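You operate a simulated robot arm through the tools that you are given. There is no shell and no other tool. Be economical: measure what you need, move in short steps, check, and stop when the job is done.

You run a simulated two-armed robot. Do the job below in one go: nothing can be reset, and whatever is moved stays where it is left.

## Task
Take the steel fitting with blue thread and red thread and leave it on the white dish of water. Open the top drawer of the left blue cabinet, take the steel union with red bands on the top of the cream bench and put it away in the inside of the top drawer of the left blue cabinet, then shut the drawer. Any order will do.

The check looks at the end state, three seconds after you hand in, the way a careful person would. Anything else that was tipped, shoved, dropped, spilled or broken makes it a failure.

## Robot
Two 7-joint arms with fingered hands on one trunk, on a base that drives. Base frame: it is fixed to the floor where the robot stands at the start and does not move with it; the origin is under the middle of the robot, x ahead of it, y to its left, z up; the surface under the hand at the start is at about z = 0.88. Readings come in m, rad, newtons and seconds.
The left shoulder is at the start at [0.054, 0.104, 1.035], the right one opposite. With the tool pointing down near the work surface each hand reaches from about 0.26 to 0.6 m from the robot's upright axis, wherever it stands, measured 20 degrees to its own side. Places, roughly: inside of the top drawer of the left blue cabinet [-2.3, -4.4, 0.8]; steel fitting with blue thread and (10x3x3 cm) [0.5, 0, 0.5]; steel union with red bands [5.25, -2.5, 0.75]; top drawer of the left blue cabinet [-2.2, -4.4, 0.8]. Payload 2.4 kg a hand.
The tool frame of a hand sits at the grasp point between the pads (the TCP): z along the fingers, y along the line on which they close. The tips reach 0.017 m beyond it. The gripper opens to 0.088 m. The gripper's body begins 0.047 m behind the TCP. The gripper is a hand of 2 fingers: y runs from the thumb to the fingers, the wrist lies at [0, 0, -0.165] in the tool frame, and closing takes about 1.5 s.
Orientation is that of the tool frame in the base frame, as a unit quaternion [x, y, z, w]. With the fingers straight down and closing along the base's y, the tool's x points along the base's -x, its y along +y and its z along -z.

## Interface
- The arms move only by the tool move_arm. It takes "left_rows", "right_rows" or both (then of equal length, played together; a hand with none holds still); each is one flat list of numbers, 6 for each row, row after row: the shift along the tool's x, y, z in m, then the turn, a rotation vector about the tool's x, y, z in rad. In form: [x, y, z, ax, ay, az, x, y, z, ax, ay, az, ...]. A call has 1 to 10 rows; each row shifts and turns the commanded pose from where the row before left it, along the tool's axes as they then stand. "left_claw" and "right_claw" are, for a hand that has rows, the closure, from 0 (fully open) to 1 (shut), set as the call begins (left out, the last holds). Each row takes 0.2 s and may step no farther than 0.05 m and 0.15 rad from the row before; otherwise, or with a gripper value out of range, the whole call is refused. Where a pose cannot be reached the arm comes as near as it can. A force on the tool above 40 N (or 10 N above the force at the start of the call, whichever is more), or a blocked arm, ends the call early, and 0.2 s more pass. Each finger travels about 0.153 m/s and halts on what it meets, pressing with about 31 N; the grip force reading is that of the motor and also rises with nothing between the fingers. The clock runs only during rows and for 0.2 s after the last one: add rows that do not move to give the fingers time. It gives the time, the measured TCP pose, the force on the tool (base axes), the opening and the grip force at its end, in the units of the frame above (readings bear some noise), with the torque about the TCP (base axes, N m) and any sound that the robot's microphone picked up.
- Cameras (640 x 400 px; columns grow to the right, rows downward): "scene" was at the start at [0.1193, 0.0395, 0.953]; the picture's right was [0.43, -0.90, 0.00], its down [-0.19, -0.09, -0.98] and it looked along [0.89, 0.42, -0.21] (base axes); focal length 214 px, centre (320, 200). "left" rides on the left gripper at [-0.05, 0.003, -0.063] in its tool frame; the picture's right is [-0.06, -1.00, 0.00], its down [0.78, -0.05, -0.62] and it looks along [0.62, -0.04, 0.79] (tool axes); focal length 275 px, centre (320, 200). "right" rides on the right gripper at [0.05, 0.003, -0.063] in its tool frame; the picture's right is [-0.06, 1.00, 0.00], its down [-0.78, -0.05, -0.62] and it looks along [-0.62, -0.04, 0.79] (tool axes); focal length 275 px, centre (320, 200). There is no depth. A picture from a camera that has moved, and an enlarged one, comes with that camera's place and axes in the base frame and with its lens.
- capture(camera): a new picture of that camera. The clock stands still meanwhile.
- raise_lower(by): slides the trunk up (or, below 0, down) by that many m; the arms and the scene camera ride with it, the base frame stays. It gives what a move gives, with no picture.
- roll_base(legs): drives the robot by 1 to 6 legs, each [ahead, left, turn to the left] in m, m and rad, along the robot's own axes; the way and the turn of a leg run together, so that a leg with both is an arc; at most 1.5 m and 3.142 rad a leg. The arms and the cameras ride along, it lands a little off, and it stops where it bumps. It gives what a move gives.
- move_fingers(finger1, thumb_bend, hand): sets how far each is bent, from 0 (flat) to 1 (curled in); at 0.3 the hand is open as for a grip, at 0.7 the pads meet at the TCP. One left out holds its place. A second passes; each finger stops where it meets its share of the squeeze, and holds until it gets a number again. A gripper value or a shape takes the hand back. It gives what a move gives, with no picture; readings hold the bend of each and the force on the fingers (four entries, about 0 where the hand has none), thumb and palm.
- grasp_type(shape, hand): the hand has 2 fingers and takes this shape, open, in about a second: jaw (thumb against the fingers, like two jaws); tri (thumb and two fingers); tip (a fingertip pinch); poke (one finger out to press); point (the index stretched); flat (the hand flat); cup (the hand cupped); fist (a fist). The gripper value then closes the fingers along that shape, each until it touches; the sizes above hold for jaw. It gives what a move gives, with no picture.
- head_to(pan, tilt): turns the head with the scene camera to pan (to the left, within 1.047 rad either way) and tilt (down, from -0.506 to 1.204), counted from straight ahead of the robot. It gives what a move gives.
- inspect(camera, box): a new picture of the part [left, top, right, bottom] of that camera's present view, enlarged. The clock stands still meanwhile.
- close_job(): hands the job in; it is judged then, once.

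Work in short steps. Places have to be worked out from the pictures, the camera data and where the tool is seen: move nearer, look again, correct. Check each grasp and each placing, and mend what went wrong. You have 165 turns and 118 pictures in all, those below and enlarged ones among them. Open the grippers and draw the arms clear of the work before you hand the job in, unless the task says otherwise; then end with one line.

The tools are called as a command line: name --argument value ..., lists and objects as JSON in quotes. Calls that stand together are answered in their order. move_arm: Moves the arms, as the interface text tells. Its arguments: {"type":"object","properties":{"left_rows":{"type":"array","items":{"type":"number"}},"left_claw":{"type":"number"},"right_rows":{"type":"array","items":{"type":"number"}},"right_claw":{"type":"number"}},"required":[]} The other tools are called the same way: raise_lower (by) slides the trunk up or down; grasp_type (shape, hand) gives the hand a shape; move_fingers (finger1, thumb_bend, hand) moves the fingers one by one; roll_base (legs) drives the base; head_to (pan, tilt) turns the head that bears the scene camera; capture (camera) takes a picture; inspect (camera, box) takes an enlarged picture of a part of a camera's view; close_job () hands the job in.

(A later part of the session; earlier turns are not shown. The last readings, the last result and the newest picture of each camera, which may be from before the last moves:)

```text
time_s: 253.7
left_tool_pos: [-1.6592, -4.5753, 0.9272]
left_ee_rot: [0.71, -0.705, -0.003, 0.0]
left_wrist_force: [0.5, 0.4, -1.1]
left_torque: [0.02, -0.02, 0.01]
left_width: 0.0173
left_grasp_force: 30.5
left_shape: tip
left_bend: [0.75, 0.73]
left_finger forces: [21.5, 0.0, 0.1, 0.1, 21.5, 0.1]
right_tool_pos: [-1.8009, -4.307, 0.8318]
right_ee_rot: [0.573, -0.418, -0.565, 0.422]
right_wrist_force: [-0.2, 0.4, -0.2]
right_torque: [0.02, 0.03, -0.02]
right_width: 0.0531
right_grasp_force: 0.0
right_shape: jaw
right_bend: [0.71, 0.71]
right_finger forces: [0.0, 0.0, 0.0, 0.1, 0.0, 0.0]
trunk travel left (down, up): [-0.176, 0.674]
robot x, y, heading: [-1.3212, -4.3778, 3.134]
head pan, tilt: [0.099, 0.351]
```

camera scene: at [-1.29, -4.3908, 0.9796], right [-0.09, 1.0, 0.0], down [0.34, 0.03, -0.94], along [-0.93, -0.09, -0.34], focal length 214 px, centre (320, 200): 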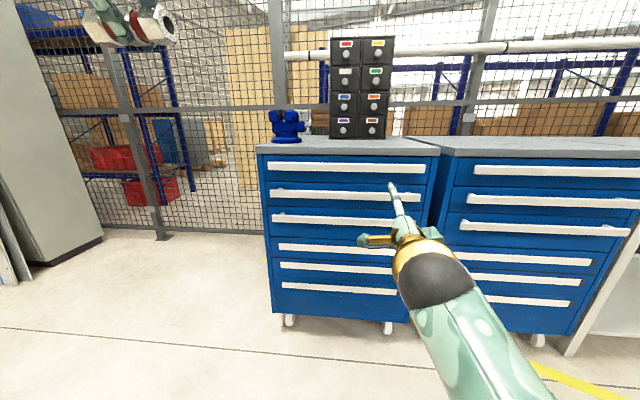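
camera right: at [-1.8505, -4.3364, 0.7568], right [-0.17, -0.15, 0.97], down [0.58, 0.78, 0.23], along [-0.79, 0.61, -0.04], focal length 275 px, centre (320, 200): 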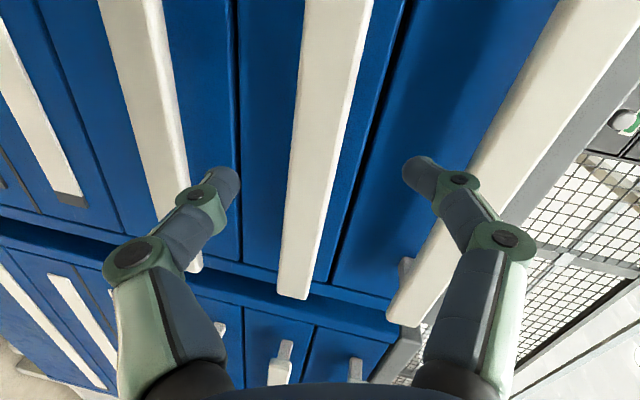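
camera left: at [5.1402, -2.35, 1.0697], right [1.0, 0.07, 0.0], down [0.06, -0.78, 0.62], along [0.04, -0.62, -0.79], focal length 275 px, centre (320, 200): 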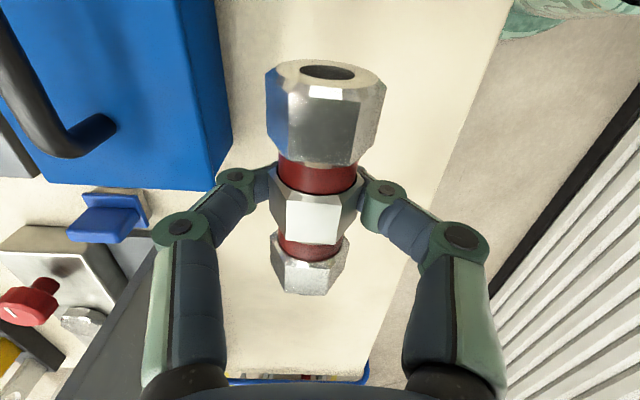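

Good: z 0.832, pointing forward. I raise 8 mm and drive forward 0.17 m, then check.

move_arm --right_rows '[0, 0.008, 0, 0, 0, 0]'

roll_base --legs '[[0.17, 0, 0]]'

capture --camera "right"

inspect --camera "scene" --box '[260, 80, 480, 220]'

```text
time_s: 254.1
left_tool_pos: [-1.6589, -4.5747, 0.9273]
left_ee_rot: [0.71, -0.704, -0.001, 0.0]
left_wrist_force: [-0.1, 0.4, -0.9]
left_torque: [-0.02, 0.02, 0.02]
left_width: 0.0176
left_grasp_force: 31.0
left_shape: tip
left_bend: [0.75, 0.73]
left_finger forces: [21.6, 0.0, 0.1, 0.0, 21.5, 0.0]
right_tool_pos: [-1.8002, -4.3081, 0.839]
right_ee_rot: [0.572, -0.419, -0.566, 0.422]
right_wrist_force: [-0.8, 0.0, 0.2]
right_torque: [0.02, -0.01, -0.01]
right_width: 0.053
right_grasp_force: 0.0
right_shape: jaw
right_bend: [0.71, 0.71]
right_finger forces: [0.0, 0.0, 0.0, 0.0, 0.0, 0.0]
trunk travel left (down, up): [-0.176, 0.674]
robot x, y, heading: [-1.3277, -4.3828, 3.132]
head pan, tilt: [0.099, 0.351]
```

```text
time_s: 255.6
left_tool_pos: [-1.8286, -4.574, 0.9268]
left_ee_rot: [0.71, -0.705, 0.0, -0.001]
left_wrist_force: [0.3, 0.3, -0.3]
left_torque: [-0.04, -0.02, 0.0]
left_width: 0.0176
left_grasp_force: 31.2
left_shape: tip
left_bend: [0.75, 0.73]
left_finger forces: [21.8, 0.0, 0.1, 0.0, 21.5, 0.1]
right_tool_pos: [-1.9713, -4.3072, 0.8414]
right_ee_rot: [0.571, -0.418, -0.566, 0.423]
right_wrist_force: [0.3, 0.7, 0.4]
right_torque: [-0.01, -0.04, 0.02]
right_width: 0.0533
right_grasp_force: 0.1
right_shape: jaw
right_bend: [0.71, 0.71]
right_finger forces: [0.0, 0.0, 0.1, 0.1, 0.1, 0.0]
trunk travel left (down, up): [-0.176, 0.674]
robot x, y, heading: [-1.4937, -4.3811, 3.134]
head pan, tilt: [0.099, 0.351]
```

```text
26 pictures are left
camera right: at [-1.9076, -4.3555, 0.8297], right [0.0, -0.23, 0.97], down [0.61, 0.77, 0.18], along [-0.79, 0.6, 0.14], focal length 275 px, centre (320, 200)
```

right: 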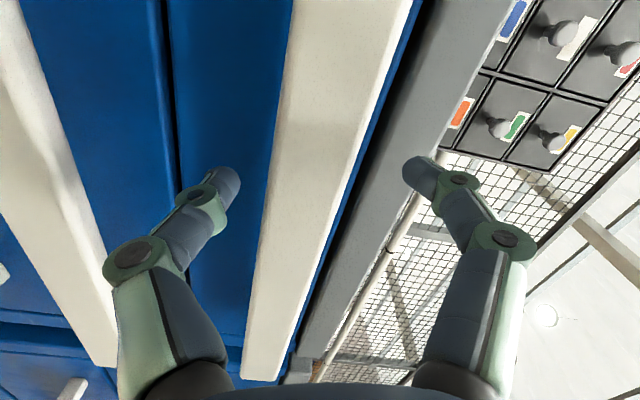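

```text
2.86 times, centred on (370, 150) of scene
camera zoom: at [-1.6236, -4.3892, 0.8501], right [-0.09, 1.0, 0.0], down [0.34, 0.03, -0.94], along [-0.93, -0.09, -0.34], focal length 613 px, centre (177, 343)
```

zoom: 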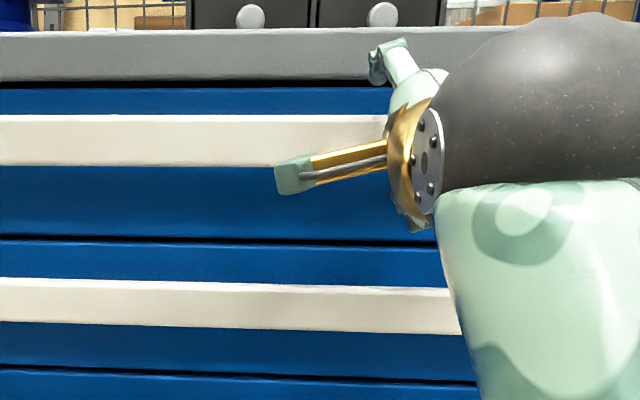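

The bar is at z 0.824–0.851. I lower 4 mm, narrow the fingers, and drive the last 2.8 cm, then close.

move_arm --right_rows '[0, -0.004, 0, 0, 0, 0, 0, 0, 0, 0, 0, 0]' --right_claw 0.48

roll_base --legs '[[0.028, 0, 0]]'

move_arm --right_rows '[0, 0, 0, 0, 0, 0, 0, 0, 0, 0, 0, 0, 0, 0, 0, 0, 0, 0, 0, 0, 0, 0, 0, 0]' --right_claw 1

capture --camera "right"

```text
time_s: 256.2
left_tool_pos: [-1.8286, -4.5747, 0.9272]
left_ee_rot: [0.71, -0.704, -0.001, 0.0]
left_wrist_force: [1.0, 0.0, -0.8]
left_torque: [-0.01, 0.0, 0.03]
left_width: 0.0174
left_grasp_force: 30.8
left_shape: tip
left_bend: [0.75, 0.73]
left_finger forces: [21.7, 0.1, 0.1, 0.1, 21.5, 0.0]
right_tool_pos: [-1.972, -4.3063, 0.8359]
right_ee_rot: [0.57, -0.417, -0.568, 0.422]
right_wrist_force: [0.1, -0.1, 0.0]
right_torque: [-0.01, -0.02, 0.0]
right_width: 0.0462
right_grasp_force: 0.1
right_shape: jaw
right_bend: [0.72, 0.7]
right_finger forces: [0.0, 0.0, 0.0, 0.0, 0.0, 0.0]
trunk travel left (down, up): [-0.176, 0.674]
robot x, y, heading: [-1.4901, -4.3805, 3.14]
head pan, tilt: [0.099, 0.351]
```

```text
time_s: 257.0
left_tool_pos: [-1.8578, -4.5741, 0.9268]
left_ee_rot: [0.71, -0.705, -0.002, 0.0]
left_wrist_force: [-0.2, 0.3, -0.4]
left_torque: [0.0, -0.05, 0.0]
left_width: 0.0172
left_grasp_force: 31.1
left_shape: tip
left_bend: [0.75, 0.73]
left_finger forces: [21.8, 0.1, 0.0, 0.0, 21.5, 0.0]
right_tool_pos: [-1.9996, -4.3074, 0.8376]
right_ee_rot: [0.571, -0.418, -0.567, 0.421]
right_wrist_force: [-0.3, -0.5, 0.1]
right_torque: [0.0, 0.03, -0.01]
right_width: 0.0462
right_grasp_force: 0.1
right_shape: jaw
right_bend: [0.72, 0.7]
right_finger forces: [0.1, 0.0, 0.0, 0.1, 0.1, 0.0]
trunk travel left (down, up): [-0.176, 0.674]
robot x, y, heading: [-1.5196, -4.3794, 3.133]
head pan, tilt: [0.099, 0.351]
```

```text
time_s: 258.0
left_tool_pos: [-1.8575, -4.5752, 0.9275]
left_ee_rot: [0.709, -0.705, -0.002, 0.0]
left_wrist_force: [0.1, -0.3, -0.5]
left_torque: [-0.02, 0.01, -0.03]
left_width: 0.0175
left_grasp_force: 31.2
left_shape: tip
left_bend: [0.75, 0.73]
left_finger forces: [21.7, 0.0, 0.1, 0.0, 21.5, 0.0]
right_tool_pos: [-2.0002, -4.3058, 0.8369]
right_ee_rot: [0.571, -0.418, -0.567, 0.422]
right_wrist_force: [-5.0, 0.9, 3.9]
right_torque: [-0.18, 0.04, 0.04]
right_width: 0.0101
right_grasp_force: 31.1
right_shape: jaw
right_bend: [0.77, 0.8]
right_finger forces: [20.0, 0.1, 0.0, 0.0, 17.8, 0.1]
trunk travel left (down, up): [-0.176, 0.674]
robot x, y, heading: [-1.5235, -4.3789, 3.136]
head pan, tilt: [0.099, 0.351]
```

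```text
24 pictures are left
camera right: at [-1.9363, -4.3538, 0.8256], right [0.0, -0.23, 0.97], down [0.61, 0.77, 0.18], along [-0.79, 0.6, 0.15], focal length 275 px, centre (320, 200)
```

right: 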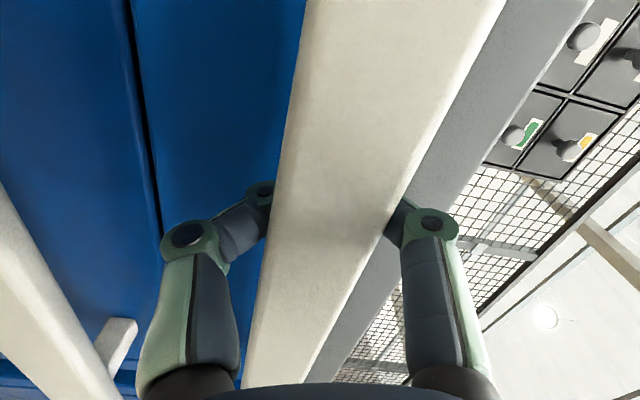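

The fingers wrap around the bar with tips hooked behind it. I pull by driving back, first 12 cm.

roll_base --legs '[[-0.12, 0, 0]]'

capture --camera "scene"

```text
time_s: 259.2
left_tool_pos: [-1.7366, -4.5739, 0.9275]
left_ee_rot: [0.709, -0.705, -0.001, 0.0]
left_wrist_force: [0.2, -0.3, -1.7]
left_torque: [0.02, 0.03, -0.05]
left_width: 0.0176
left_grasp_force: 30.9
left_shape: tip
left_bend: [0.75, 0.73]
left_finger forces: [21.7, 0.0, 0.1, 0.1, 21.5, 0.1]
right_tool_pos: [-1.8795, -4.3082, 0.8369]
right_ee_rot: [0.571, -0.419, -0.567, 0.421]
right_wrist_force: [-1.4, 0.6, 0.9]
right_torque: [-0.01, -0.03, 0.02]
right_width: 0.0071
right_grasp_force: 31.4
right_shape: jaw
right_bend: [0.74, 0.75]
right_finger forces: [1.9, 0.0, 0.0, 0.0, 0.0, 0.0]
trunk travel left (down, up): [-0.176, 0.674]
robot x, y, heading: [-1.4021, -4.3843, 3.137]
head pan, tilt: [0.099, 0.351]
```

```text
23 pictures are left
camera scene: at [-1.5312, -4.3897, 0.8501], right [-0.09, 1.0, 0.0], down [0.34, 0.03, -0.94], along [-0.93, -0.09, -0.34], focal length 214 px, centre (320, 200)
```

scene: 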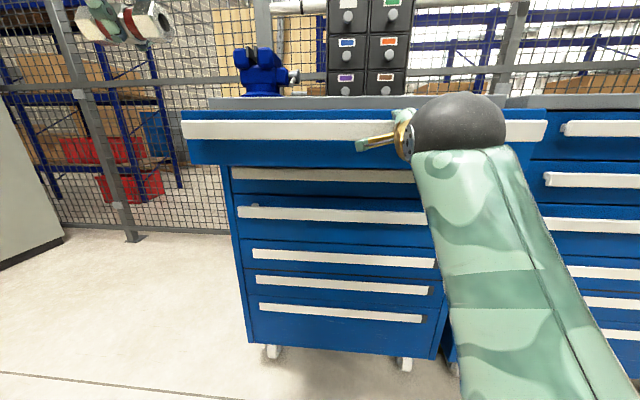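

The drawer slides open. I pull another 16 cm.

roll_base --legs '[[-0.16, 0, 0]]'

capture --camera "right"

```text
time_s: 260.6
left_tool_pos: [-1.5756, -4.5765, 0.9273]
left_ee_rot: [0.711, -0.703, -0.002, -0.001]
left_wrist_force: [-0.2, -0.2, -0.9]
left_torque: [0.0, 0.01, 0.01]
left_width: 0.0176
left_grasp_force: 31.3
left_shape: tip
left_bend: [0.75, 0.73]
left_finger forces: [21.7, 0.0, 0.1, 0.0, 21.6, 0.0]
right_tool_pos: [-1.7188, -4.3095, 0.8362]
right_ee_rot: [0.572, -0.416, -0.566, 0.423]
right_wrist_force: [-1.4, -0.3, 0.6]
right_torque: [0.02, -0.03, 0.01]
right_width: 0.0065
right_grasp_force: 30.9
right_shape: jaw
right_bend: [0.73, 0.75]
right_finger forces: [1.7, 0.0, 0.0, 0.0, 0.0, 0.0]
trunk travel left (down, up): [-0.176, 0.674]
robot x, y, heading: [-1.2394, -4.3842, 3.138]
head pan, tilt: [0.099, 0.351]
```

```text
22 pictures are left
camera right: at [-1.6549, -4.3564, 0.8249], right [0.0, -0.24, 0.97], down [0.61, 0.77, 0.19], along [-0.79, 0.59, 0.14], focal length 275 px, centre (320, 200)
```

right: 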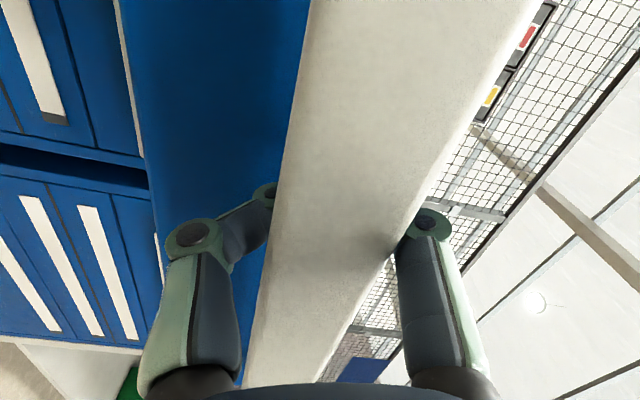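

The drawer is open about 28 cm. I open the right hand, back off, and raise the trunk so that both hands clear the drawer.

move_arm --right_rows '[0, 0, 0, 0, 0, 0, 0, 0, 0, 0, 0, 0, 0, 0, 0, 0, 0, 0, 0, 0, 0, 0, 0, 0]' --right_claw 0.1

roll_base --legs '[[-0.1, 0, 0]]'

raise_lower --by 0.18

head_to --pan 0.1 --tilt 0.6

capture --camera "scene"

```text
time_s: 261.6
left_tool_pos: [-1.5753, -4.5754, 0.9264]
left_ee_rot: [0.711, -0.703, -0.001, 0.0]
left_wrist_force: [1.0, -0.8, 0.1]
left_torque: [-0.04, 0.02, -0.01]
left_width: 0.0173
left_grasp_force: 30.8
left_shape: tip
left_bend: [0.75, 0.73]
left_finger forces: [21.7, 0.0, 0.0, 0.0, 21.5, 0.0]
right_tool_pos: [-1.7181, -4.3084, 0.8369]
right_ee_rot: [0.571, -0.417, -0.566, 0.423]
right_wrist_force: [-0.3, 0.1, -0.1]
right_torque: [0.02, 0.0, -0.03]
right_width: 0.0791
right_grasp_force: 0.1
right_shape: jaw
right_bend: [0.48, 0.44]
right_finger forces: [0.1, 0.0, 0.0, 0.0, 0.1, 0.1]
trunk travel left (down, up): [-0.176, 0.674]
robot x, y, heading: [-1.2371, -4.3795, 3.138]
head pan, tilt: [0.099, 0.351]
```

```text
time_s: 262.8
left_tool_pos: [-1.4735, -4.5759, 0.9278]
left_ee_rot: [0.711, -0.704, -0.001, 0.0]
left_wrist_force: [-0.2, -0.6, -0.7]
left_torque: [0.02, 0.01, 0.01]
left_width: 0.0173
left_grasp_force: 31.1
left_shape: tip
left_bend: [0.75, 0.73]
left_finger forces: [21.7, 0.0, 0.0, 0.0, 21.5, 0.1]
right_tool_pos: [-1.617, -4.3097, 0.8361]
right_ee_rot: [0.572, -0.417, -0.566, 0.422]
right_wrist_force: [1.3, 0.3, 0.3]
right_torque: [0.0, 0.01, 0.03]
right_width: 0.0789
right_grasp_force: 0.1
right_shape: jaw
right_bend: [0.48, 0.44]
right_finger forces: [0.0, 0.1, 0.0, 0.1, 0.0, 0.0]
trunk travel left (down, up): [-0.176, 0.674]
robot x, y, heading: [-1.1401, -4.3823, 3.143]
head pan, tilt: [0.099, 0.351]
```

```text
time_s: 264.8
left_tool_pos: [-1.4752, -4.5756, 1.1067]
left_ee_rot: [0.71, -0.704, -0.001, 0.0]
left_wrist_force: [0.4, 0.2, -0.2]
left_torque: [0.0, 0.03, 0.01]
left_width: 0.017
left_grasp_force: 31.0
left_shape: tip
left_bend: [0.75, 0.73]
left_finger forces: [21.6, 0.0, 0.0, 0.0, 21.5, 0.1]
right_tool_pos: [-1.6179, -4.3078, 1.0163]
right_ee_rot: [0.572, -0.417, -0.566, 0.423]
right_wrist_force: [0.4, 0.2, -0.4]
right_torque: [0.0, -0.01, 0.0]
right_width: 0.0791
right_grasp_force: 0.0
right_shape: jaw
right_bend: [0.48, 0.44]
right_finger forces: [0.0, 0.0, 0.1, 0.0, 0.0, 0.0]
trunk travel left (down, up): [-0.356, 0.494]
robot x, y, heading: [-1.1387, -4.3809, 3.139]
head pan, tilt: [0.099, 0.351]
```

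```text
time_s: 265.6
left_tool_pos: [-1.4743, -4.5757, 1.1063]
left_ee_rot: [0.71, -0.704, -0.001, 0.0]
left_wrist_force: [0.3, -0.5, -0.4]
left_torque: [0.03, 0.02, 0.0]
left_width: 0.0174
left_grasp_force: 30.5
left_shape: tip
left_bend: [0.75, 0.73]
left_finger forces: [21.6, 0.0, 0.1, 0.1, 21.6, 0.0]
right_tool_pos: [-1.617, -4.3084, 1.016]
right_ee_rot: [0.572, -0.417, -0.567, 0.423]
right_wrist_force: [-0.7, -0.5, 0.4]
right_torque: [-0.02, 0.02, 0.0]
right_width: 0.0793
right_grasp_force: 0.0
right_shape: jaw
right_bend: [0.48, 0.44]
right_finger forces: [0.0, 0.0, 0.0, 0.0, 0.0, 0.0]
trunk travel left (down, up): [-0.356, 0.494]
robot x, y, heading: [-1.1384, -4.3806, 3.137]
head pan, tilt: [0.099, 0.6]
```

```text
21 pictures are left
camera scene: at [-1.2578, -4.3903, 1.0072], right [-0.1, 1.0, 0.0], down [0.56, 0.06, -0.83], along [-0.82, -0.08, -0.56], focal length 214 px, centre (320, 200)
```

scene: 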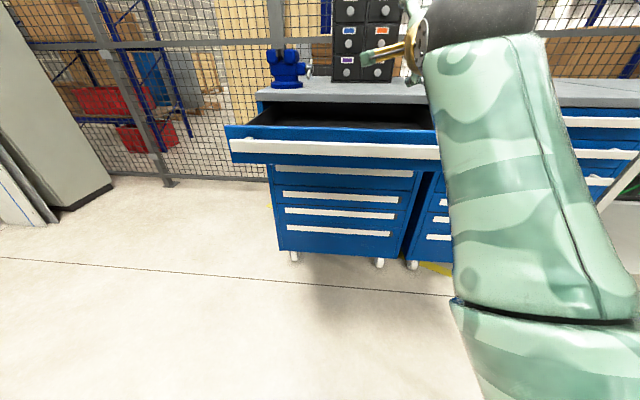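

The drawer is open and looks empty inside. I drive forward 0.2 m so that the left hand can reach over the interior, then extend it and look.

roll_base --legs '[[0.2, 0, 0]]'

move_arm --left_rows '[-0.01, 0.045, 0, 0, 0, 0, -0.01, 0.045, 0, 0, 0, 0, -0.01, 0.045, 0, 0, 0, 0, -0.01, 0.045, 0, 0, 0, 0]'

capture --camera "left"

capture --camera "scene"

```text
time_s: 267.2
left_tool_pos: [-1.6795, -4.5749, 1.1068]
left_ee_rot: [0.71, -0.705, -0.002, 0.0]
left_wrist_force: [0.4, -0.7, -0.5]
left_torque: [0.0, 0.03, -0.01]
left_width: 0.0172
left_grasp_force: 30.7
left_shape: tip
left_bend: [0.75, 0.73]
left_finger forces: [21.7, 0.1, 0.0, 0.1, 21.5, 0.1]
right_tool_pos: [-1.8209, -4.306, 1.0164]
right_ee_rot: [0.571, -0.418, -0.567, 0.421]
right_wrist_force: [0.2, 0.3, -1.0]
right_torque: [0.0, 0.0, 0.0]
right_width: 0.0794
right_grasp_force: 0.0
right_shape: jaw
right_bend: [0.48, 0.44]
right_finger forces: [0.0, 0.0, 0.0, 0.0, 0.0, 0.1]
trunk travel left (down, up): [-0.356, 0.494]
robot x, y, heading: [-1.3417, -4.3841, 3.133]
head pan, tilt: [0.099, 0.6]
```

```text
time_s: 268.2
left_tool_pos: [-1.8586, -4.5339, 1.107]
left_ee_rot: [0.709, -0.706, 0.0, 0.001]
left_wrist_force: [0.1, -0.5, -1.5]
left_torque: [0.0, 0.02, 0.02]
left_width: 0.0169
left_grasp_force: 30.8
left_shape: tip
left_bend: [0.76, 0.73]
left_finger forces: [21.9, 0.0, 0.1, 0.1, 21.6, 0.0]
right_tool_pos: [-1.8205, -4.3053, 1.0167]
right_ee_rot: [0.571, -0.417, -0.568, 0.421]
right_wrist_force: [0.5, 0.4, 0.4]
right_torque: [0.03, 0.04, 0.01]
right_width: 0.0792
right_grasp_force: 0.0
right_shape: jaw
right_bend: [0.48, 0.44]
right_finger forces: [0.1, 0.1, 0.1, 0.0, 0.0, 0.0]
trunk travel left (down, up): [-0.356, 0.494]
robot x, y, heading: [-1.341, -4.3811, 3.136]
head pan, tilt: [0.099, 0.6]
```

```text
20 pictures are left
camera left: at [-1.8606, -4.4829, 1.1691], right [1.0, 0.07, 0.0], down [0.05, -0.78, 0.62], along [0.04, -0.62, -0.79], focal length 275 px, centre (320, 200)
```

left: 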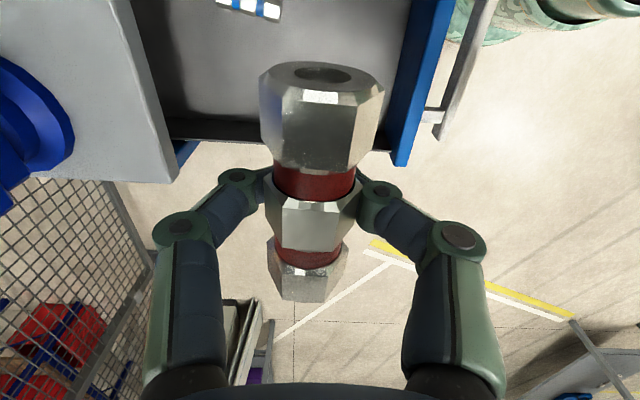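

```text
19 pictures are left
camera scene: at [-1.4613, -4.3888, 1.0071], right [-0.09, 1.0, 0.0], down [0.56, 0.05, -0.82], along [-0.82, -0.08, -0.57], focal length 214 px, centre (320, 200)
```

scene: 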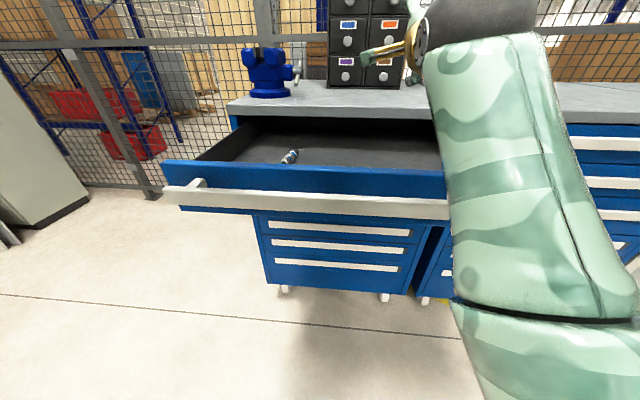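

There's a blue-banded union already inside at about (-1.94, -4.51). The open interior is x -2.04…-1.765, y -4.64…-4.13. I'll put mine at about (-1.86, -4.44). I shift the right hand further right, and the left hand over the spot.

move_arm --left_rows '[-0.031, 0, 0, 0, 0, 0, -0.031, 0, 0, 0, 0, 0, -0.032, 0, 0, 0, 0, 0]' --right_rows '[-0.04, 0, 0, 0, 0, 0, -0.04, 0, 0, 0, 0, 0, -0.04, 0, 0, 0, 0, 0]'

move_arm --left_rows '[0, 0, 0.045, 0, 0, 0, 0, 0, 0.045, 0, 0, 0, 0, 0, 0.045, 0, 0, 0, 0, 0, 0.04, 0, 0, 0, 0, 0, 0.03, 0, 0, 0]'

capture --camera "scene"

```text
time_s: 269.0
left_tool_pos: [-1.8602, -4.4412, 1.1067]
left_ee_rot: [0.71, -0.704, -0.001, 0.001]
left_wrist_force: [0.6, -0.8, -1.2]
left_torque: [-0.02, 0.02, 0.0]
left_width: 0.0171
left_grasp_force: 31.0
left_shape: tip
left_bend: [0.76, 0.73]
left_finger forces: [21.9, 0.0, 0.1, 0.1, 21.5, 0.1]
right_tool_pos: [-1.8191, -4.1925, 1.0519]
right_ee_rot: [0.571, -0.417, -0.568, 0.422]
right_wrist_force: [0.2, 0.0, 0.3]
right_torque: [0.02, -0.01, 0.02]
right_width: 0.0794
right_grasp_force: 0.0
right_shape: jaw
right_bend: [0.48, 0.44]
right_finger forces: [0.0, 0.1, 0.0, 0.0, 0.0, 0.0]
trunk travel left (down, up): [-0.356, 0.494]
robot x, y, heading: [-1.3406, -4.3819, 3.136]
head pan, tilt: [0.099, 0.6]
```

```text
time_s: 270.2
left_tool_pos: [-1.8599, -4.4424, 0.9013]
left_ee_rot: [0.709, -0.705, -0.001, 0.001]
left_wrist_force: [0.3, 0.3, -0.4]
left_torque: [0.01, 0.04, 0.0]
left_width: 0.0164
left_grasp_force: 31.3
left_shape: tip
left_bend: [0.76, 0.73]
left_finger forces: [21.8, 0.0, 0.1, 0.0, 21.6, 0.0]
right_tool_pos: [-1.8195, -4.1934, 1.0526]
right_ee_rot: [0.571, -0.418, -0.567, 0.422]
right_wrist_force: [-0.2, -0.2, 0.3]
right_torque: [0.02, 0.0, -0.01]
right_width: 0.079
right_grasp_force: 0.1
right_shape: jaw
right_bend: [0.48, 0.44]
right_finger forces: [0.0, 0.0, 0.1, 0.1, 0.0, 0.0]
trunk travel left (down, up): [-0.356, 0.494]
robot x, y, heading: [-1.343, -4.3832, 3.14]
head pan, tilt: [0.099, 0.6]
```

```text
18 pictures are left
camera scene: at [-1.4614, -4.389, 1.0071], right [-0.09, 1.0, 0.0], down [0.56, 0.05, -0.82], along [-0.82, -0.08, -0.57], focal length 214 px, centre (320, 200)
```

scene: 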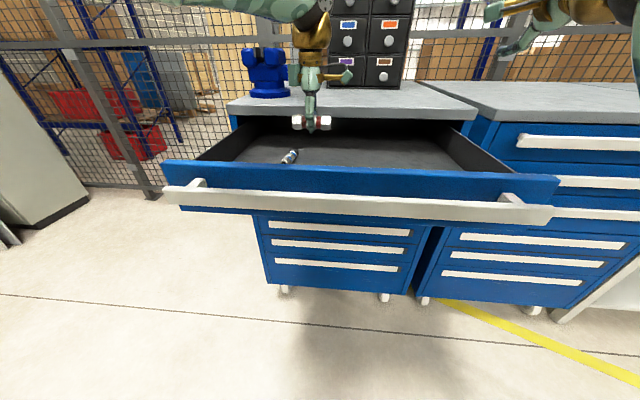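

The union is over the drawer. I estimate the drawer floor at z ≈ 0.79, so contact should come at TCP ≈ 0.814. I lower to 0.824, then in small steps.

move_arm --left_rows '[0, 0, 0.03, 0, 0, 0, 0, 0, 0.03, 0, 0, 0, 0, 0, 0.017, 0, 0, 0]'

move_arm --left_rows '[0, 0, 0.003, 0, 0, 0, 0, 0, 0.003, 0, 0, 0]'

inspect --camera "scene" --box '[220, 90, 400, 200]'

```text
time_s: 271.0
left_tool_pos: [-1.8592, -4.4413, 0.8244]
left_ee_rot: [0.709, -0.705, -0.001, 0.001]
left_wrist_force: [1.2, 0.1, -0.6]
left_torque: [0.0, -0.02, 0.01]
left_width: 0.0163
left_grasp_force: 31.2
left_shape: tip
left_bend: [0.76, 0.73]
left_finger forces: [21.8, 0.1, 0.1, 0.1, 21.7, 0.1]
right_tool_pos: [-1.8199, -4.1933, 1.0545]
right_ee_rot: [0.572, -0.417, -0.567, 0.421]
right_wrist_force: [0.3, -0.2, 0.8]
right_torque: [-0.01, -0.04, 0.0]
right_width: 0.079
right_grasp_force: 0.1
right_shape: jaw
right_bend: [0.48, 0.44]
right_finger forces: [0.0, 0.0, 0.0, 0.0, 0.0, 0.1]
trunk travel left (down, up): [-0.356, 0.494]
robot x, y, heading: [-1.3399, -4.3792, 3.134]
head pan, tilt: [0.099, 0.6]
```

```text
time_s: 271.6
left_tool_pos: [-1.8597, -4.4406, 0.8195]
left_ee_rot: [0.71, -0.704, -0.001, 0.0]
left_wrist_force: [-0.1, -1.0, -0.7]
left_torque: [-0.02, 0.02, 0.02]
left_width: 0.0159
left_grasp_force: 30.9
left_shape: tip
left_bend: [0.76, 0.73]
left_finger forces: [21.8, 0.0, 0.0, 0.0, 21.7, 0.0]
right_tool_pos: [-1.8188, -4.1935, 1.0516]
right_ee_rot: [0.571, -0.418, -0.567, 0.421]
right_wrist_force: [-0.1, 0.3, 0.2]
right_torque: [-0.03, 0.0, 0.02]
right_width: 0.079
right_grasp_force: 0.2
right_shape: jaw
right_bend: [0.48, 0.44]
right_finger forces: [0.1, 0.0, 0.1, 0.0, 0.0, 0.1]
trunk travel left (down, up): [-0.356, 0.494]
robot x, y, heading: [-1.3413, -4.3798, 3.138]
head pan, tilt: [0.099, 0.6]
```

```text
3.56 times, centred on (310, 145) of scene
camera zoom: at [-1.4613, -4.389, 1.0071], right [-0.09, 1.0, 0.0], down [0.56, 0.05, -0.82], along [-0.82, -0.08, -0.57], focal length 763 px, centre (356, 396)
```

zoom: 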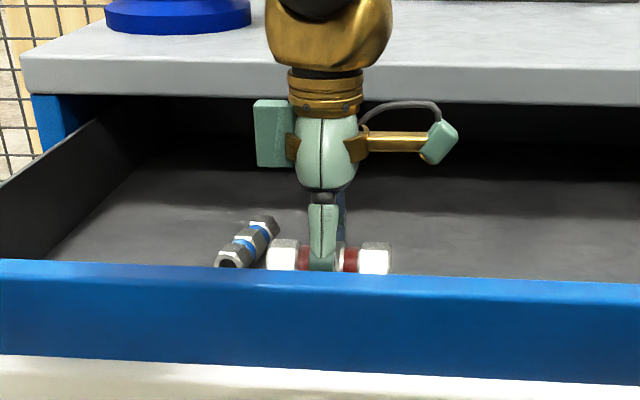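

No contact yet, and the blue union is clear. I keep lowering in small steps.

move_arm --left_rows '[0, 0, 0.003, 0, 0, 0, 0, 0, 0.003, 0, 0, 0]'

move_arm --left_rows '[0, 0, 0.003, 0, 0, 0, 0, 0, 0.002, 0, 0, 0]'

```text
time_s: 272.2
left_tool_pos: [-1.8607, -4.4406, 0.8129]
left_ee_rot: [0.709, -0.705, -0.001, 0.001]
left_wrist_force: [-0.3, 0.0, -0.7]
left_torque: [0.01, 0.01, 0.01]
left_width: 0.0162
left_grasp_force: 31.2
left_shape: tip
left_bend: [0.76, 0.73]
left_finger forces: [21.7, 0.0, 0.1, 0.1, 21.7, 0.0]
right_tool_pos: [-1.8201, -4.1941, 1.0526]
right_ee_rot: [0.572, -0.418, -0.567, 0.421]
right_wrist_force: [-0.5, 0.4, -1.4]
right_torque: [-0.02, -0.01, 0.0]
right_width: 0.0793
right_grasp_force: 0.0
right_shape: jaw
right_bend: [0.48, 0.44]
right_finger forces: [0.0, 0.1, 0.0, 0.1, 0.0, 0.0]
trunk travel left (down, up): [-0.356, 0.494]
robot x, y, heading: [-1.3423, -4.3774, 3.136]
head pan, tilt: [0.099, 0.6]
```

```text
time_s: 272.8
left_tool_pos: [-1.8599, -4.4402, 0.8087]
left_ee_rot: [0.71, -0.704, -0.001, -0.001]
left_wrist_force: [-0.5, 0.6, -0.4]
left_torque: [-0.02, 0.0, 0.05]
left_width: 0.0159
left_grasp_force: 31.4
left_shape: tip
left_bend: [0.76, 0.73]
left_finger forces: [21.8, 0.0, 0.1, 0.0, 21.7, 0.0]
right_tool_pos: [-1.8205, -4.1924, 1.0533]
right_ee_rot: [0.572, -0.417, -0.567, 0.421]
right_wrist_force: [0.3, -0.8, 0.5]
right_torque: [0.03, 0.01, 0.04]
right_width: 0.0791
right_grasp_force: 0.1
right_shape: jaw
right_bend: [0.48, 0.44]
right_finger forces: [0.0, 0.0, 0.0, 0.0, 0.0, 0.1]
trunk travel left (down, up): [-0.356, 0.494]
robot x, y, heading: [-1.3445, -4.3805, 3.136]
head pan, tilt: [0.099, 0.6]
```

move_arm --left_rows '[0, 0, 0.003, 0, 0, 0, 0, 0, 0.003, 0, 0, 0]'

inspect --camera "left" --box '[160, 20, 480, 260]'

```text
time_s: 273.4
left_tool_pos: [-1.86, -4.4415, 0.8026]
left_ee_rot: [0.71, -0.705, 0.0, 0.0]
left_wrist_force: [-0.1, -0.4, 0.4]
left_torque: [0.0, -0.01, 0.03]
left_width: 0.0162
left_grasp_force: 31.1
left_shape: tip
left_bend: [0.76, 0.73]
left_finger forces: [23.7, 0.1, 0.0, 0.0, 21.8, 0.1]
right_tool_pos: [-1.8198, -4.1926, 1.0532]
right_ee_rot: [0.571, -0.418, -0.567, 0.421]
right_wrist_force: [-0.5, 0.5, -0.7]
right_torque: [0.01, -0.02, 0.02]
right_width: 0.0793
right_grasp_force: 0.0
right_shape: jaw
right_bend: [0.48, 0.44]
right_finger forces: [0.0, 0.1, 0.0, 0.0, 0.0, 0.0]
trunk travel left (down, up): [-0.356, 0.494]
robot x, y, heading: [-1.3465, -4.38, 3.135]
head pan, tilt: [0.099, 0.6]
```

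```text
1.67 times, centred on (320, 140) of left
camera zoom: at [-1.8626, -4.3903, 0.8649], right [1.0, 0.07, 0.0], down [0.05, -0.78, 0.62], along [0.04, -0.62, -0.79], focal length 459 px, centre (320, 300)
```

zoom: 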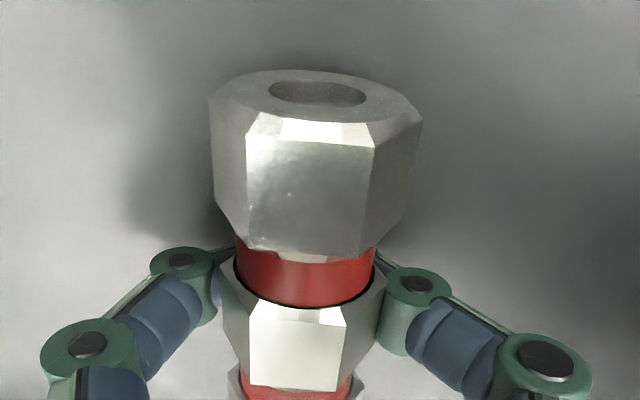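

It's just touching the floor. One more 1.5 mm, then I open partway and lift off.

move_arm --left_rows '[0, 0, 0.0015, 0, 0, 0]'

move_arm --left_rows '[0, 0, 0, 0, 0, 0, 0, 0, 0, 0, 0, 0, 0, 0, 0, 0, 0, 0, 0, 0, 0, 0, 0, 0]' --left_claw 0.45

move_arm --left_rows '[0, 0, -0.01, 0, 0, 0, 0, 0, -0.04, 0, 0, 0, 0, 0, -0.045, 0, 0, 0, 0, 0, -0.045, 0, 0, 0, 0, 0, -0.045, 0, 0, 0, 0, 0, -0.045, 0, 0, 0]'

inspect --camera "scene" --box '[150, 90, 400, 220]'

capture --camera "left"

```text
time_s: 273.8
left_tool_pos: [-1.86, -4.4415, 0.8012]
left_ee_rot: [0.709, -0.705, -0.002, 0.001]
left_wrist_force: [-0.8, -0.4, 10.5]
left_torque: [0.0, 0.07, 0.0]
left_width: 0.0168
left_grasp_force: 31.0
left_shape: tip
left_bend: [0.76, 0.73]
left_finger forces: [29.8, 0.1, 0.0, 0.0, 26.3, 0.0]
right_tool_pos: [-1.8192, -4.1932, 1.0527]
right_ee_rot: [0.571, -0.417, -0.568, 0.422]
right_wrist_force: [0.6, -1.3, 0.9]
right_torque: [0.02, -0.01, -0.02]
right_width: 0.0793
right_grasp_force: 0.2
right_shape: jaw
right_bend: [0.48, 0.44]
right_finger forces: [0.0, 0.0, 0.0, 0.0, 0.1, 0.0]
trunk travel left (down, up): [-0.356, 0.494]
robot x, y, heading: [-1.3416, -4.3777, 3.132]
head pan, tilt: [0.099, 0.6]
```

```text
time_s: 274.8
left_tool_pos: [-1.8584, -4.4407, 0.8034]
left_ee_rot: [0.71, -0.704, -0.002, 0.0]
left_wrist_force: [-0.8, 0.3, 22.1]
left_torque: [0.03, -0.09, -0.01]
left_width: 0.0327
left_grasp_force: 0.0
left_shape: tip
left_bend: [0.78, 0.76]
left_finger forces: [8.4, 0.0, 0.1, 0.0, 13.5, 0.0]
right_tool_pos: [-1.8178, -4.1929, 1.0529]
right_ee_rot: [0.571, -0.417, -0.568, 0.422]
right_wrist_force: [-1.0, 0.1, 0.6]
right_torque: [-0.02, 0.02, -0.02]
right_width: 0.079
right_grasp_force: 0.1
right_shape: jaw
right_bend: [0.48, 0.44]
right_finger forces: [0.0, 0.1, 0.0, 0.0, 0.0, 0.0]
trunk travel left (down, up): [-0.356, 0.494]
robot x, y, heading: [-1.3385, -4.3829, 3.137]
head pan, tilt: [0.099, 0.6]
```

```text
time_s: 276.2
left_tool_pos: [-1.8568, -4.4417, 1.033]
left_ee_rot: [0.709, -0.705, -0.002, 0.0]
left_wrist_force: [0.5, 1.8, 0.0]
left_torque: [0.02, 0.0, 0.0]
left_width: 0.048
left_grasp_force: 0.0
left_shape: tip
left_bend: [0.72, 0.7]
left_finger forces: [0.0, 0.0, 0.0, 0.1, 0.1, 0.0]
right_tool_pos: [-1.8188, -4.1934, 1.0521]
right_ee_rot: [0.571, -0.417, -0.567, 0.422]
right_wrist_force: [-0.3, -0.1, 0.7]
right_torque: [0.04, -0.01, 0.0]
right_width: 0.0791
right_grasp_force: 0.1
right_shape: jaw
right_bend: [0.48, 0.44]
right_finger forces: [0.0, 0.0, 0.0, 0.1, 0.1, 0.0]
trunk travel left (down, up): [-0.356, 0.494]
robot x, y, heading: [-1.3453, -4.3797, 3.136]
head pan, tilt: [0.099, 0.6]
```

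```text
2.56 times, centred on (275, 155) of scene
camera zoom: at [-1.4612, -4.3889, 1.0071], right [-0.09, 1.0, 0.0], down [0.56, 0.05, -0.82], along [-0.82, -0.08, -0.57], focal length 549 px, centre (435, 315)
```

zoom: 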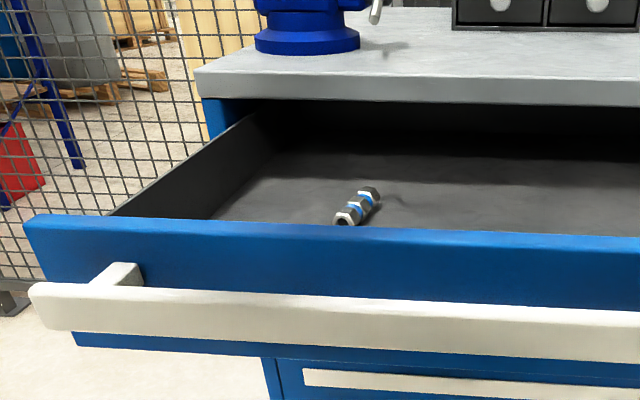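

```text
14 pictures are left
camera left: at [-1.859, -4.3904, 1.0957], right [1.0, 0.07, 0.0], down [0.05, -0.78, 0.62], along [0.04, -0.62, -0.79], focal length 275 px, centre (320, 200)
```

left: 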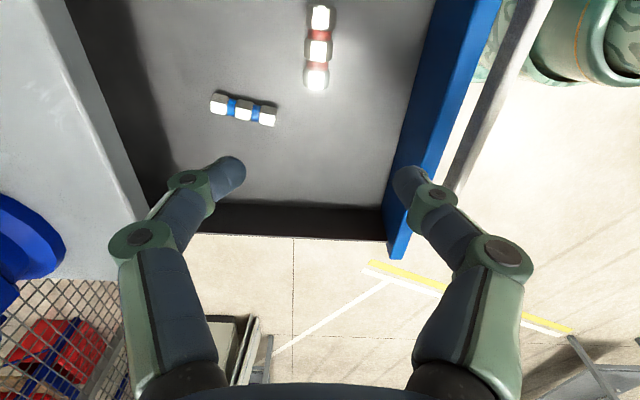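

The red-banded union rests in the drawer next to the blue one. I back off, tuck and raise the left hand, return the right hand to its earlier lateral position, and close its fingers for pushing.

roll_base --legs '[[-0.3, 0, 0]]'

move_arm --left_rows '[0, -0.04, -0.02, 0, 0, 0, 0, -0.04, -0.02, 0, 0, 0, 0, -0.04, -0.02, 0, 0, 0, 0, -0.04, -0.02, 0, 0, 0, 0, -0.03, -0.02, 0, 0, 0]' --right_rows '[0.03, 0, 0, 0, 0, 0, 0.03, 0, 0, 0, 0, 0, 0.03, 0, 0, 0, 0, 0, 0.03, 0, 0, 0, 0, 0, 0, 0, 0, 0, 0, 0]' --right_claw 1

raise_lower --by -0.18

capture --camera "scene"

```text
time_s: 278.2
left_tool_pos: [-1.5571, -4.4419, 1.0328]
left_ee_rot: [0.709, -0.706, -0.001, 0.0]
left_wrist_force: [0.0, -0.6, 0.1]
left_torque: [-0.01, 0.03, -0.03]
left_width: 0.0481
left_grasp_force: 0.1
left_shape: tip
left_bend: [0.72, 0.7]
left_finger forces: [0.0, 0.1, 0.1, 0.0, 0.0, 0.1]
right_tool_pos: [-1.5193, -4.1931, 1.0534]
right_ee_rot: [0.571, -0.417, -0.567, 0.421]
right_wrist_force: [0.2, 0.3, -0.2]
right_torque: [0.01, 0.0, -0.02]
right_width: 0.079
right_grasp_force: 0.1
right_shape: jaw
right_bend: [0.48, 0.44]
right_finger forces: [0.1, 0.1, 0.0, 0.0, 0.0, 0.1]
trunk travel left (down, up): [-0.356, 0.494]
robot x, y, heading: [-1.0417, -4.384, 3.135]
head pan, tilt: [0.099, 0.6]
```

```text
time_s: 279.4
left_tool_pos: [-1.3669, -4.4421, 1.1329]
left_ee_rot: [0.709, -0.705, -0.001, 0.001]
left_wrist_force: [0.2, -0.5, 0.2]
left_torque: [0.0, 0.01, 0.0]
left_width: 0.0481
left_grasp_force: 0.1
left_shape: tip
left_bend: [0.72, 0.7]
left_finger forces: [0.1, 0.0, 0.1, 0.0, 0.0, 0.0]
right_tool_pos: [-1.5196, -4.3103, 1.0171]
right_ee_rot: [0.57, -0.418, -0.568, 0.421]
right_wrist_force: [0.0, 0.4, -0.4]
right_torque: [-0.01, 0.0, 0.01]
right_width: 0.0
right_grasp_force: 30.3
right_shape: jaw
right_bend: [0.62, 0.72]
right_finger forces: [0.1, 0.0, 0.0, 0.0, 0.1, 0.0]
trunk travel left (down, up): [-0.356, 0.494]
robot x, y, heading: [-1.0413, -4.3849, 3.132]
head pan, tilt: [0.099, 0.6]
```

```text
time_s: 281.4
left_tool_pos: [-1.3667, -4.4415, 0.9524]
left_ee_rot: [0.709, -0.705, -0.002, 0.0]
left_wrist_force: [-0.2, -0.3, 0.2]
left_torque: [-0.01, -0.01, -0.02]
left_width: 0.0482
left_grasp_force: 0.1
left_shape: tip
left_bend: [0.72, 0.7]
left_finger forces: [0.0, 0.0, 0.0, 0.0, 0.0, 0.1]
right_tool_pos: [-1.5192, -4.3092, 0.8377]
right_ee_rot: [0.57, -0.418, -0.569, 0.421]
right_wrist_force: [-0.7, 0.2, -0.3]
right_torque: [-0.02, 0.01, 0.0]
right_width: 0.0
right_grasp_force: 30.6
right_shape: jaw
right_bend: [0.62, 0.72]
right_finger forces: [0.0, 0.0, 0.0, 0.1, 0.0, 0.0]
trunk travel left (down, up): [-0.176, 0.674]
robot x, y, heading: [-1.0417, -4.3826, 3.132]
head pan, tilt: [0.099, 0.6]
```

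```text
13 pictures are left
camera scene: at [-1.1684, -4.3906, 0.8274], right [-0.09, 1.0, 0.0], down [0.56, 0.05, -0.82], along [-0.82, -0.08, -0.57], focal length 214 px, centre (320, 200)
```

scene: 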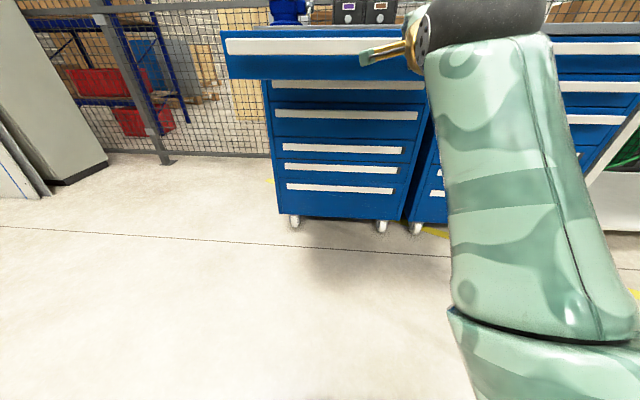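

I shift the base 7 cm left so the push is central, then drive forward to push the drawer most of the way.

roll_base --legs '[[0, 0.07, 0.008], [0.36, 0, 0]]'

capture --camera "right"

```text
time_s: 283.5
left_tool_pos: [-1.5263, -4.5168, 0.9522]
left_ee_rot: [0.712, -0.702, -0.001, -0.002]
left_wrist_force: [0.4, -0.5, 0.0]
left_torque: [0.0, 0.0, 0.0]
left_width: 0.0481
left_grasp_force: 0.1
left_shape: tip
left_bend: [0.72, 0.7]
left_finger forces: [0.1, 0.0, 0.0, 0.1, 0.1, 0.0]
right_tool_pos: [-1.6793, -4.3859, 0.8375]
right_ee_rot: [0.573, -0.414, -0.565, 0.426]
right_wrist_force: [-0.1, 1.6, 0.0]
right_torque: [0.01, -0.01, 0.01]
right_width: 0.0002
right_grasp_force: 31.8
right_shape: jaw
right_bend: [0.71, 0.74]
right_finger forces: [0.0, 0.0, 0.1, 0.0, 0.0, 0.1]
trunk travel left (down, up): [-0.176, 0.674]
robot x, y, heading: [-1.2037, -4.4512, -3.133]
head pan, tilt: [0.099, 0.6]
stopped in leg 2: the force on the tool passed its limit at 88 N (the readings are from after the stop); the commanded pose is now the measured one
```

```text
12 pictures are left
camera right: at [-1.6152, -4.4328, 0.8264], right [0.01, -0.23, 0.97], down [0.6, 0.78, 0.18], along [-0.8, 0.59, 0.15], focal length 275 px, centre (320, 200)
```

right: 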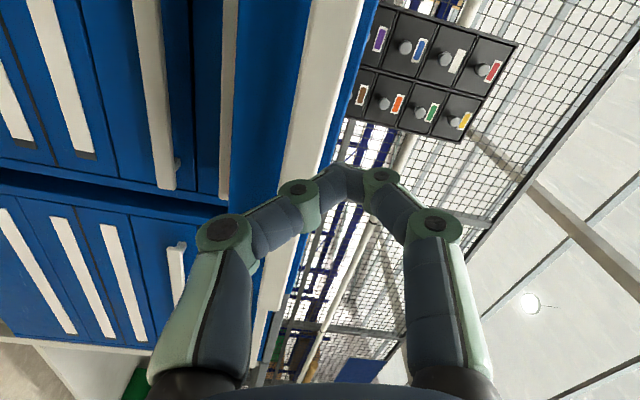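

The impact tripped the force limit right at contact, and the fingertips look a bit high on the bar. I lower 15 mm and push in short, slow legs.

move_arm --right_rows '[0, -0.015, -0.003, 0, 0, 0]'

roll_base --legs '[[0.02, 0, -0.008], [0.02, 0, 0], [0.03, 0, 0], [0.04, 0, 0]]'

capture --camera "right"

```text
time_s: 283.9
left_tool_pos: [-1.527, -4.5148, 0.9519]
left_ee_rot: [0.713, -0.702, -0.001, 0.0]
left_wrist_force: [-0.2, -0.4, 0.3]
left_torque: [0.02, 0.01, -0.01]
left_width: 0.0481
left_grasp_force: 0.1
left_shape: tip
left_bend: [0.72, 0.7]
left_finger forces: [0.0, 0.1, 0.0, 0.0, 0.1, 0.0]
right_tool_pos: [-1.6773, -4.3816, 0.8245]
right_ee_rot: [0.573, -0.414, -0.565, 0.426]
right_wrist_force: [-0.1, -0.5, 0.7]
right_torque: [-0.01, -0.01, 0.02]
right_width: 0.0
right_grasp_force: 30.8
right_shape: jaw
right_bend: [0.71, 0.74]
right_finger forces: [0.0, 0.0, 0.0, 0.0, 0.1, 0.0]
trunk travel left (down, up): [-0.176, 0.674]
robot x, y, heading: [-1.2021, -4.454, -3.137]
head pan, tilt: [0.099, 0.6]
```

```text
time_s: 286.0
left_tool_pos: [-1.6375, -4.5116, 0.9526]
left_ee_rot: [0.71, -0.704, -0.002, 0.0]
left_wrist_force: [-0.8, -0.5, 0.0]
left_torque: [0.01, -0.01, 0.06]
left_width: 0.048
left_grasp_force: 0.2
left_shape: tip
left_bend: [0.72, 0.7]
left_finger forces: [0.0, 0.0, 0.1, 0.0, 0.1, 0.1]
right_tool_pos: [-1.7866, -4.3773, 0.8241]
right_ee_rot: [0.571, -0.417, -0.567, 0.424]
right_wrist_force: [-0.3, -0.3, 0.5]
right_torque: [-0.01, -0.01, -0.01]
right_width: 0.0
right_grasp_force: 30.8
right_shape: jaw
right_bend: [0.71, 0.74]
right_finger forces: [0.0, 0.0, 0.0, 0.0, 0.0, 0.1]
trunk travel left (down, up): [-0.176, 0.674]
robot x, y, heading: [-1.3125, -4.453, 3.138]
head pan, tilt: [0.099, 0.6]
```

```text
11 pictures are left
camera right: at [-1.7225, -4.4253, 0.8126], right [0.0, -0.23, 0.97], down [0.61, 0.77, 0.18], along [-0.79, 0.59, 0.15], focal length 275 px, centre (320, 200)
```

right: 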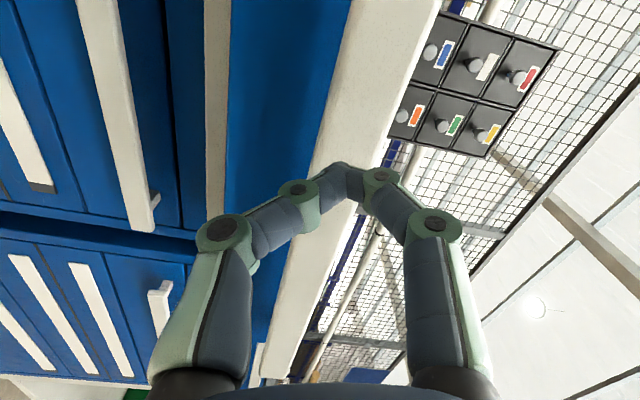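

The drawer is moving in smoothly. I continue with short legs.

roll_base --legs '[[0.04, 0, 0], [0.04, 0, 0], [0.04, 0, 0], [0.03, 0, 0]]'

roll_base --legs '[[0.015, 0, 0], [0.01, 0, 0], [0.01, 0, 0], [0.01, 0, 0]]'

capture --camera "scene"

```text
time_s: 288.3
left_tool_pos: [-1.7858, -4.5132, 0.9532]
left_ee_rot: [0.71, -0.704, -0.002, -0.001]
left_wrist_force: [-0.2, 0.0, -0.4]
left_torque: [-0.02, 0.02, 0.01]
left_width: 0.0482
left_grasp_force: 0.0
left_shape: tip
left_bend: [0.72, 0.7]
left_finger forces: [0.0, 0.1, 0.1, 0.0, 0.0, 0.0]
right_tool_pos: [-1.9353, -4.3769, 0.824]
right_ee_rot: [0.57, -0.416, -0.568, 0.424]
right_wrist_force: [0.8, -0.4, 0.0]
right_torque: [0.0, -0.02, 0.02]
right_width: 0.0
right_grasp_force: 31.5
right_shape: jaw
right_bend: [0.73, 0.74]
right_finger forces: [0.0, 0.1, 0.0, 0.0, 0.0, 0.0]
trunk travel left (down, up): [-0.176, 0.674]
robot x, y, heading: [-1.4588, -4.4537, 3.143]
head pan, tilt: [0.099, 0.6]
```

```text
time_s: 290.1
left_tool_pos: [-1.8229, -4.5122, 0.9536]
left_ee_rot: [0.71, -0.705, -0.002, 0.0]
left_wrist_force: [0.2, -0.2, -0.2]
left_torque: [0.03, -0.01, 0.01]
left_width: 0.0481
left_grasp_force: 0.0
left_shape: tip
left_bend: [0.72, 0.7]
left_finger forces: [0.1, 0.0, 0.1, 0.0, 0.0, 0.0]
right_tool_pos: [-1.971, -4.3776, 0.8239]
right_ee_rot: [0.571, -0.417, -0.566, 0.424]
right_wrist_force: [24.1, 0.2, -1.5]
right_torque: [0.0, 0.09, -0.04]
right_width: 0.0041
right_grasp_force: 30.7
right_shape: jaw
right_bend: [0.75, 0.76]
right_finger forces: [0.1, 0.0, 0.0, 0.1, 0.1, 0.1]
trunk travel left (down, up): [-0.176, 0.674]
robot x, y, heading: [-1.5035, -4.4565, 3.137]
head pan, tilt: [0.099, 0.6]
stopped in leg 4: the force on the tool passed its limit at 48 N (the readings are from after the stop); the commanded pose is now the measured one
```

```text
10 pictures are left
camera scene: at [-1.6257, -4.4609, 0.8277], right [-0.09, 1.0, 0.0], down [0.56, 0.05, -0.83], along [-0.82, -0.08, -0.56], focal length 214 px, centre (320, 200)
```

scene: 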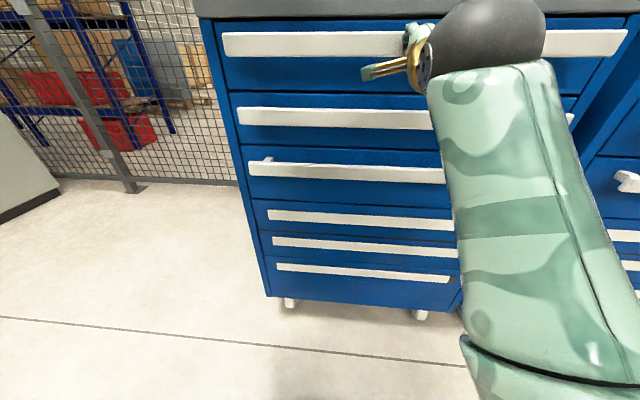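

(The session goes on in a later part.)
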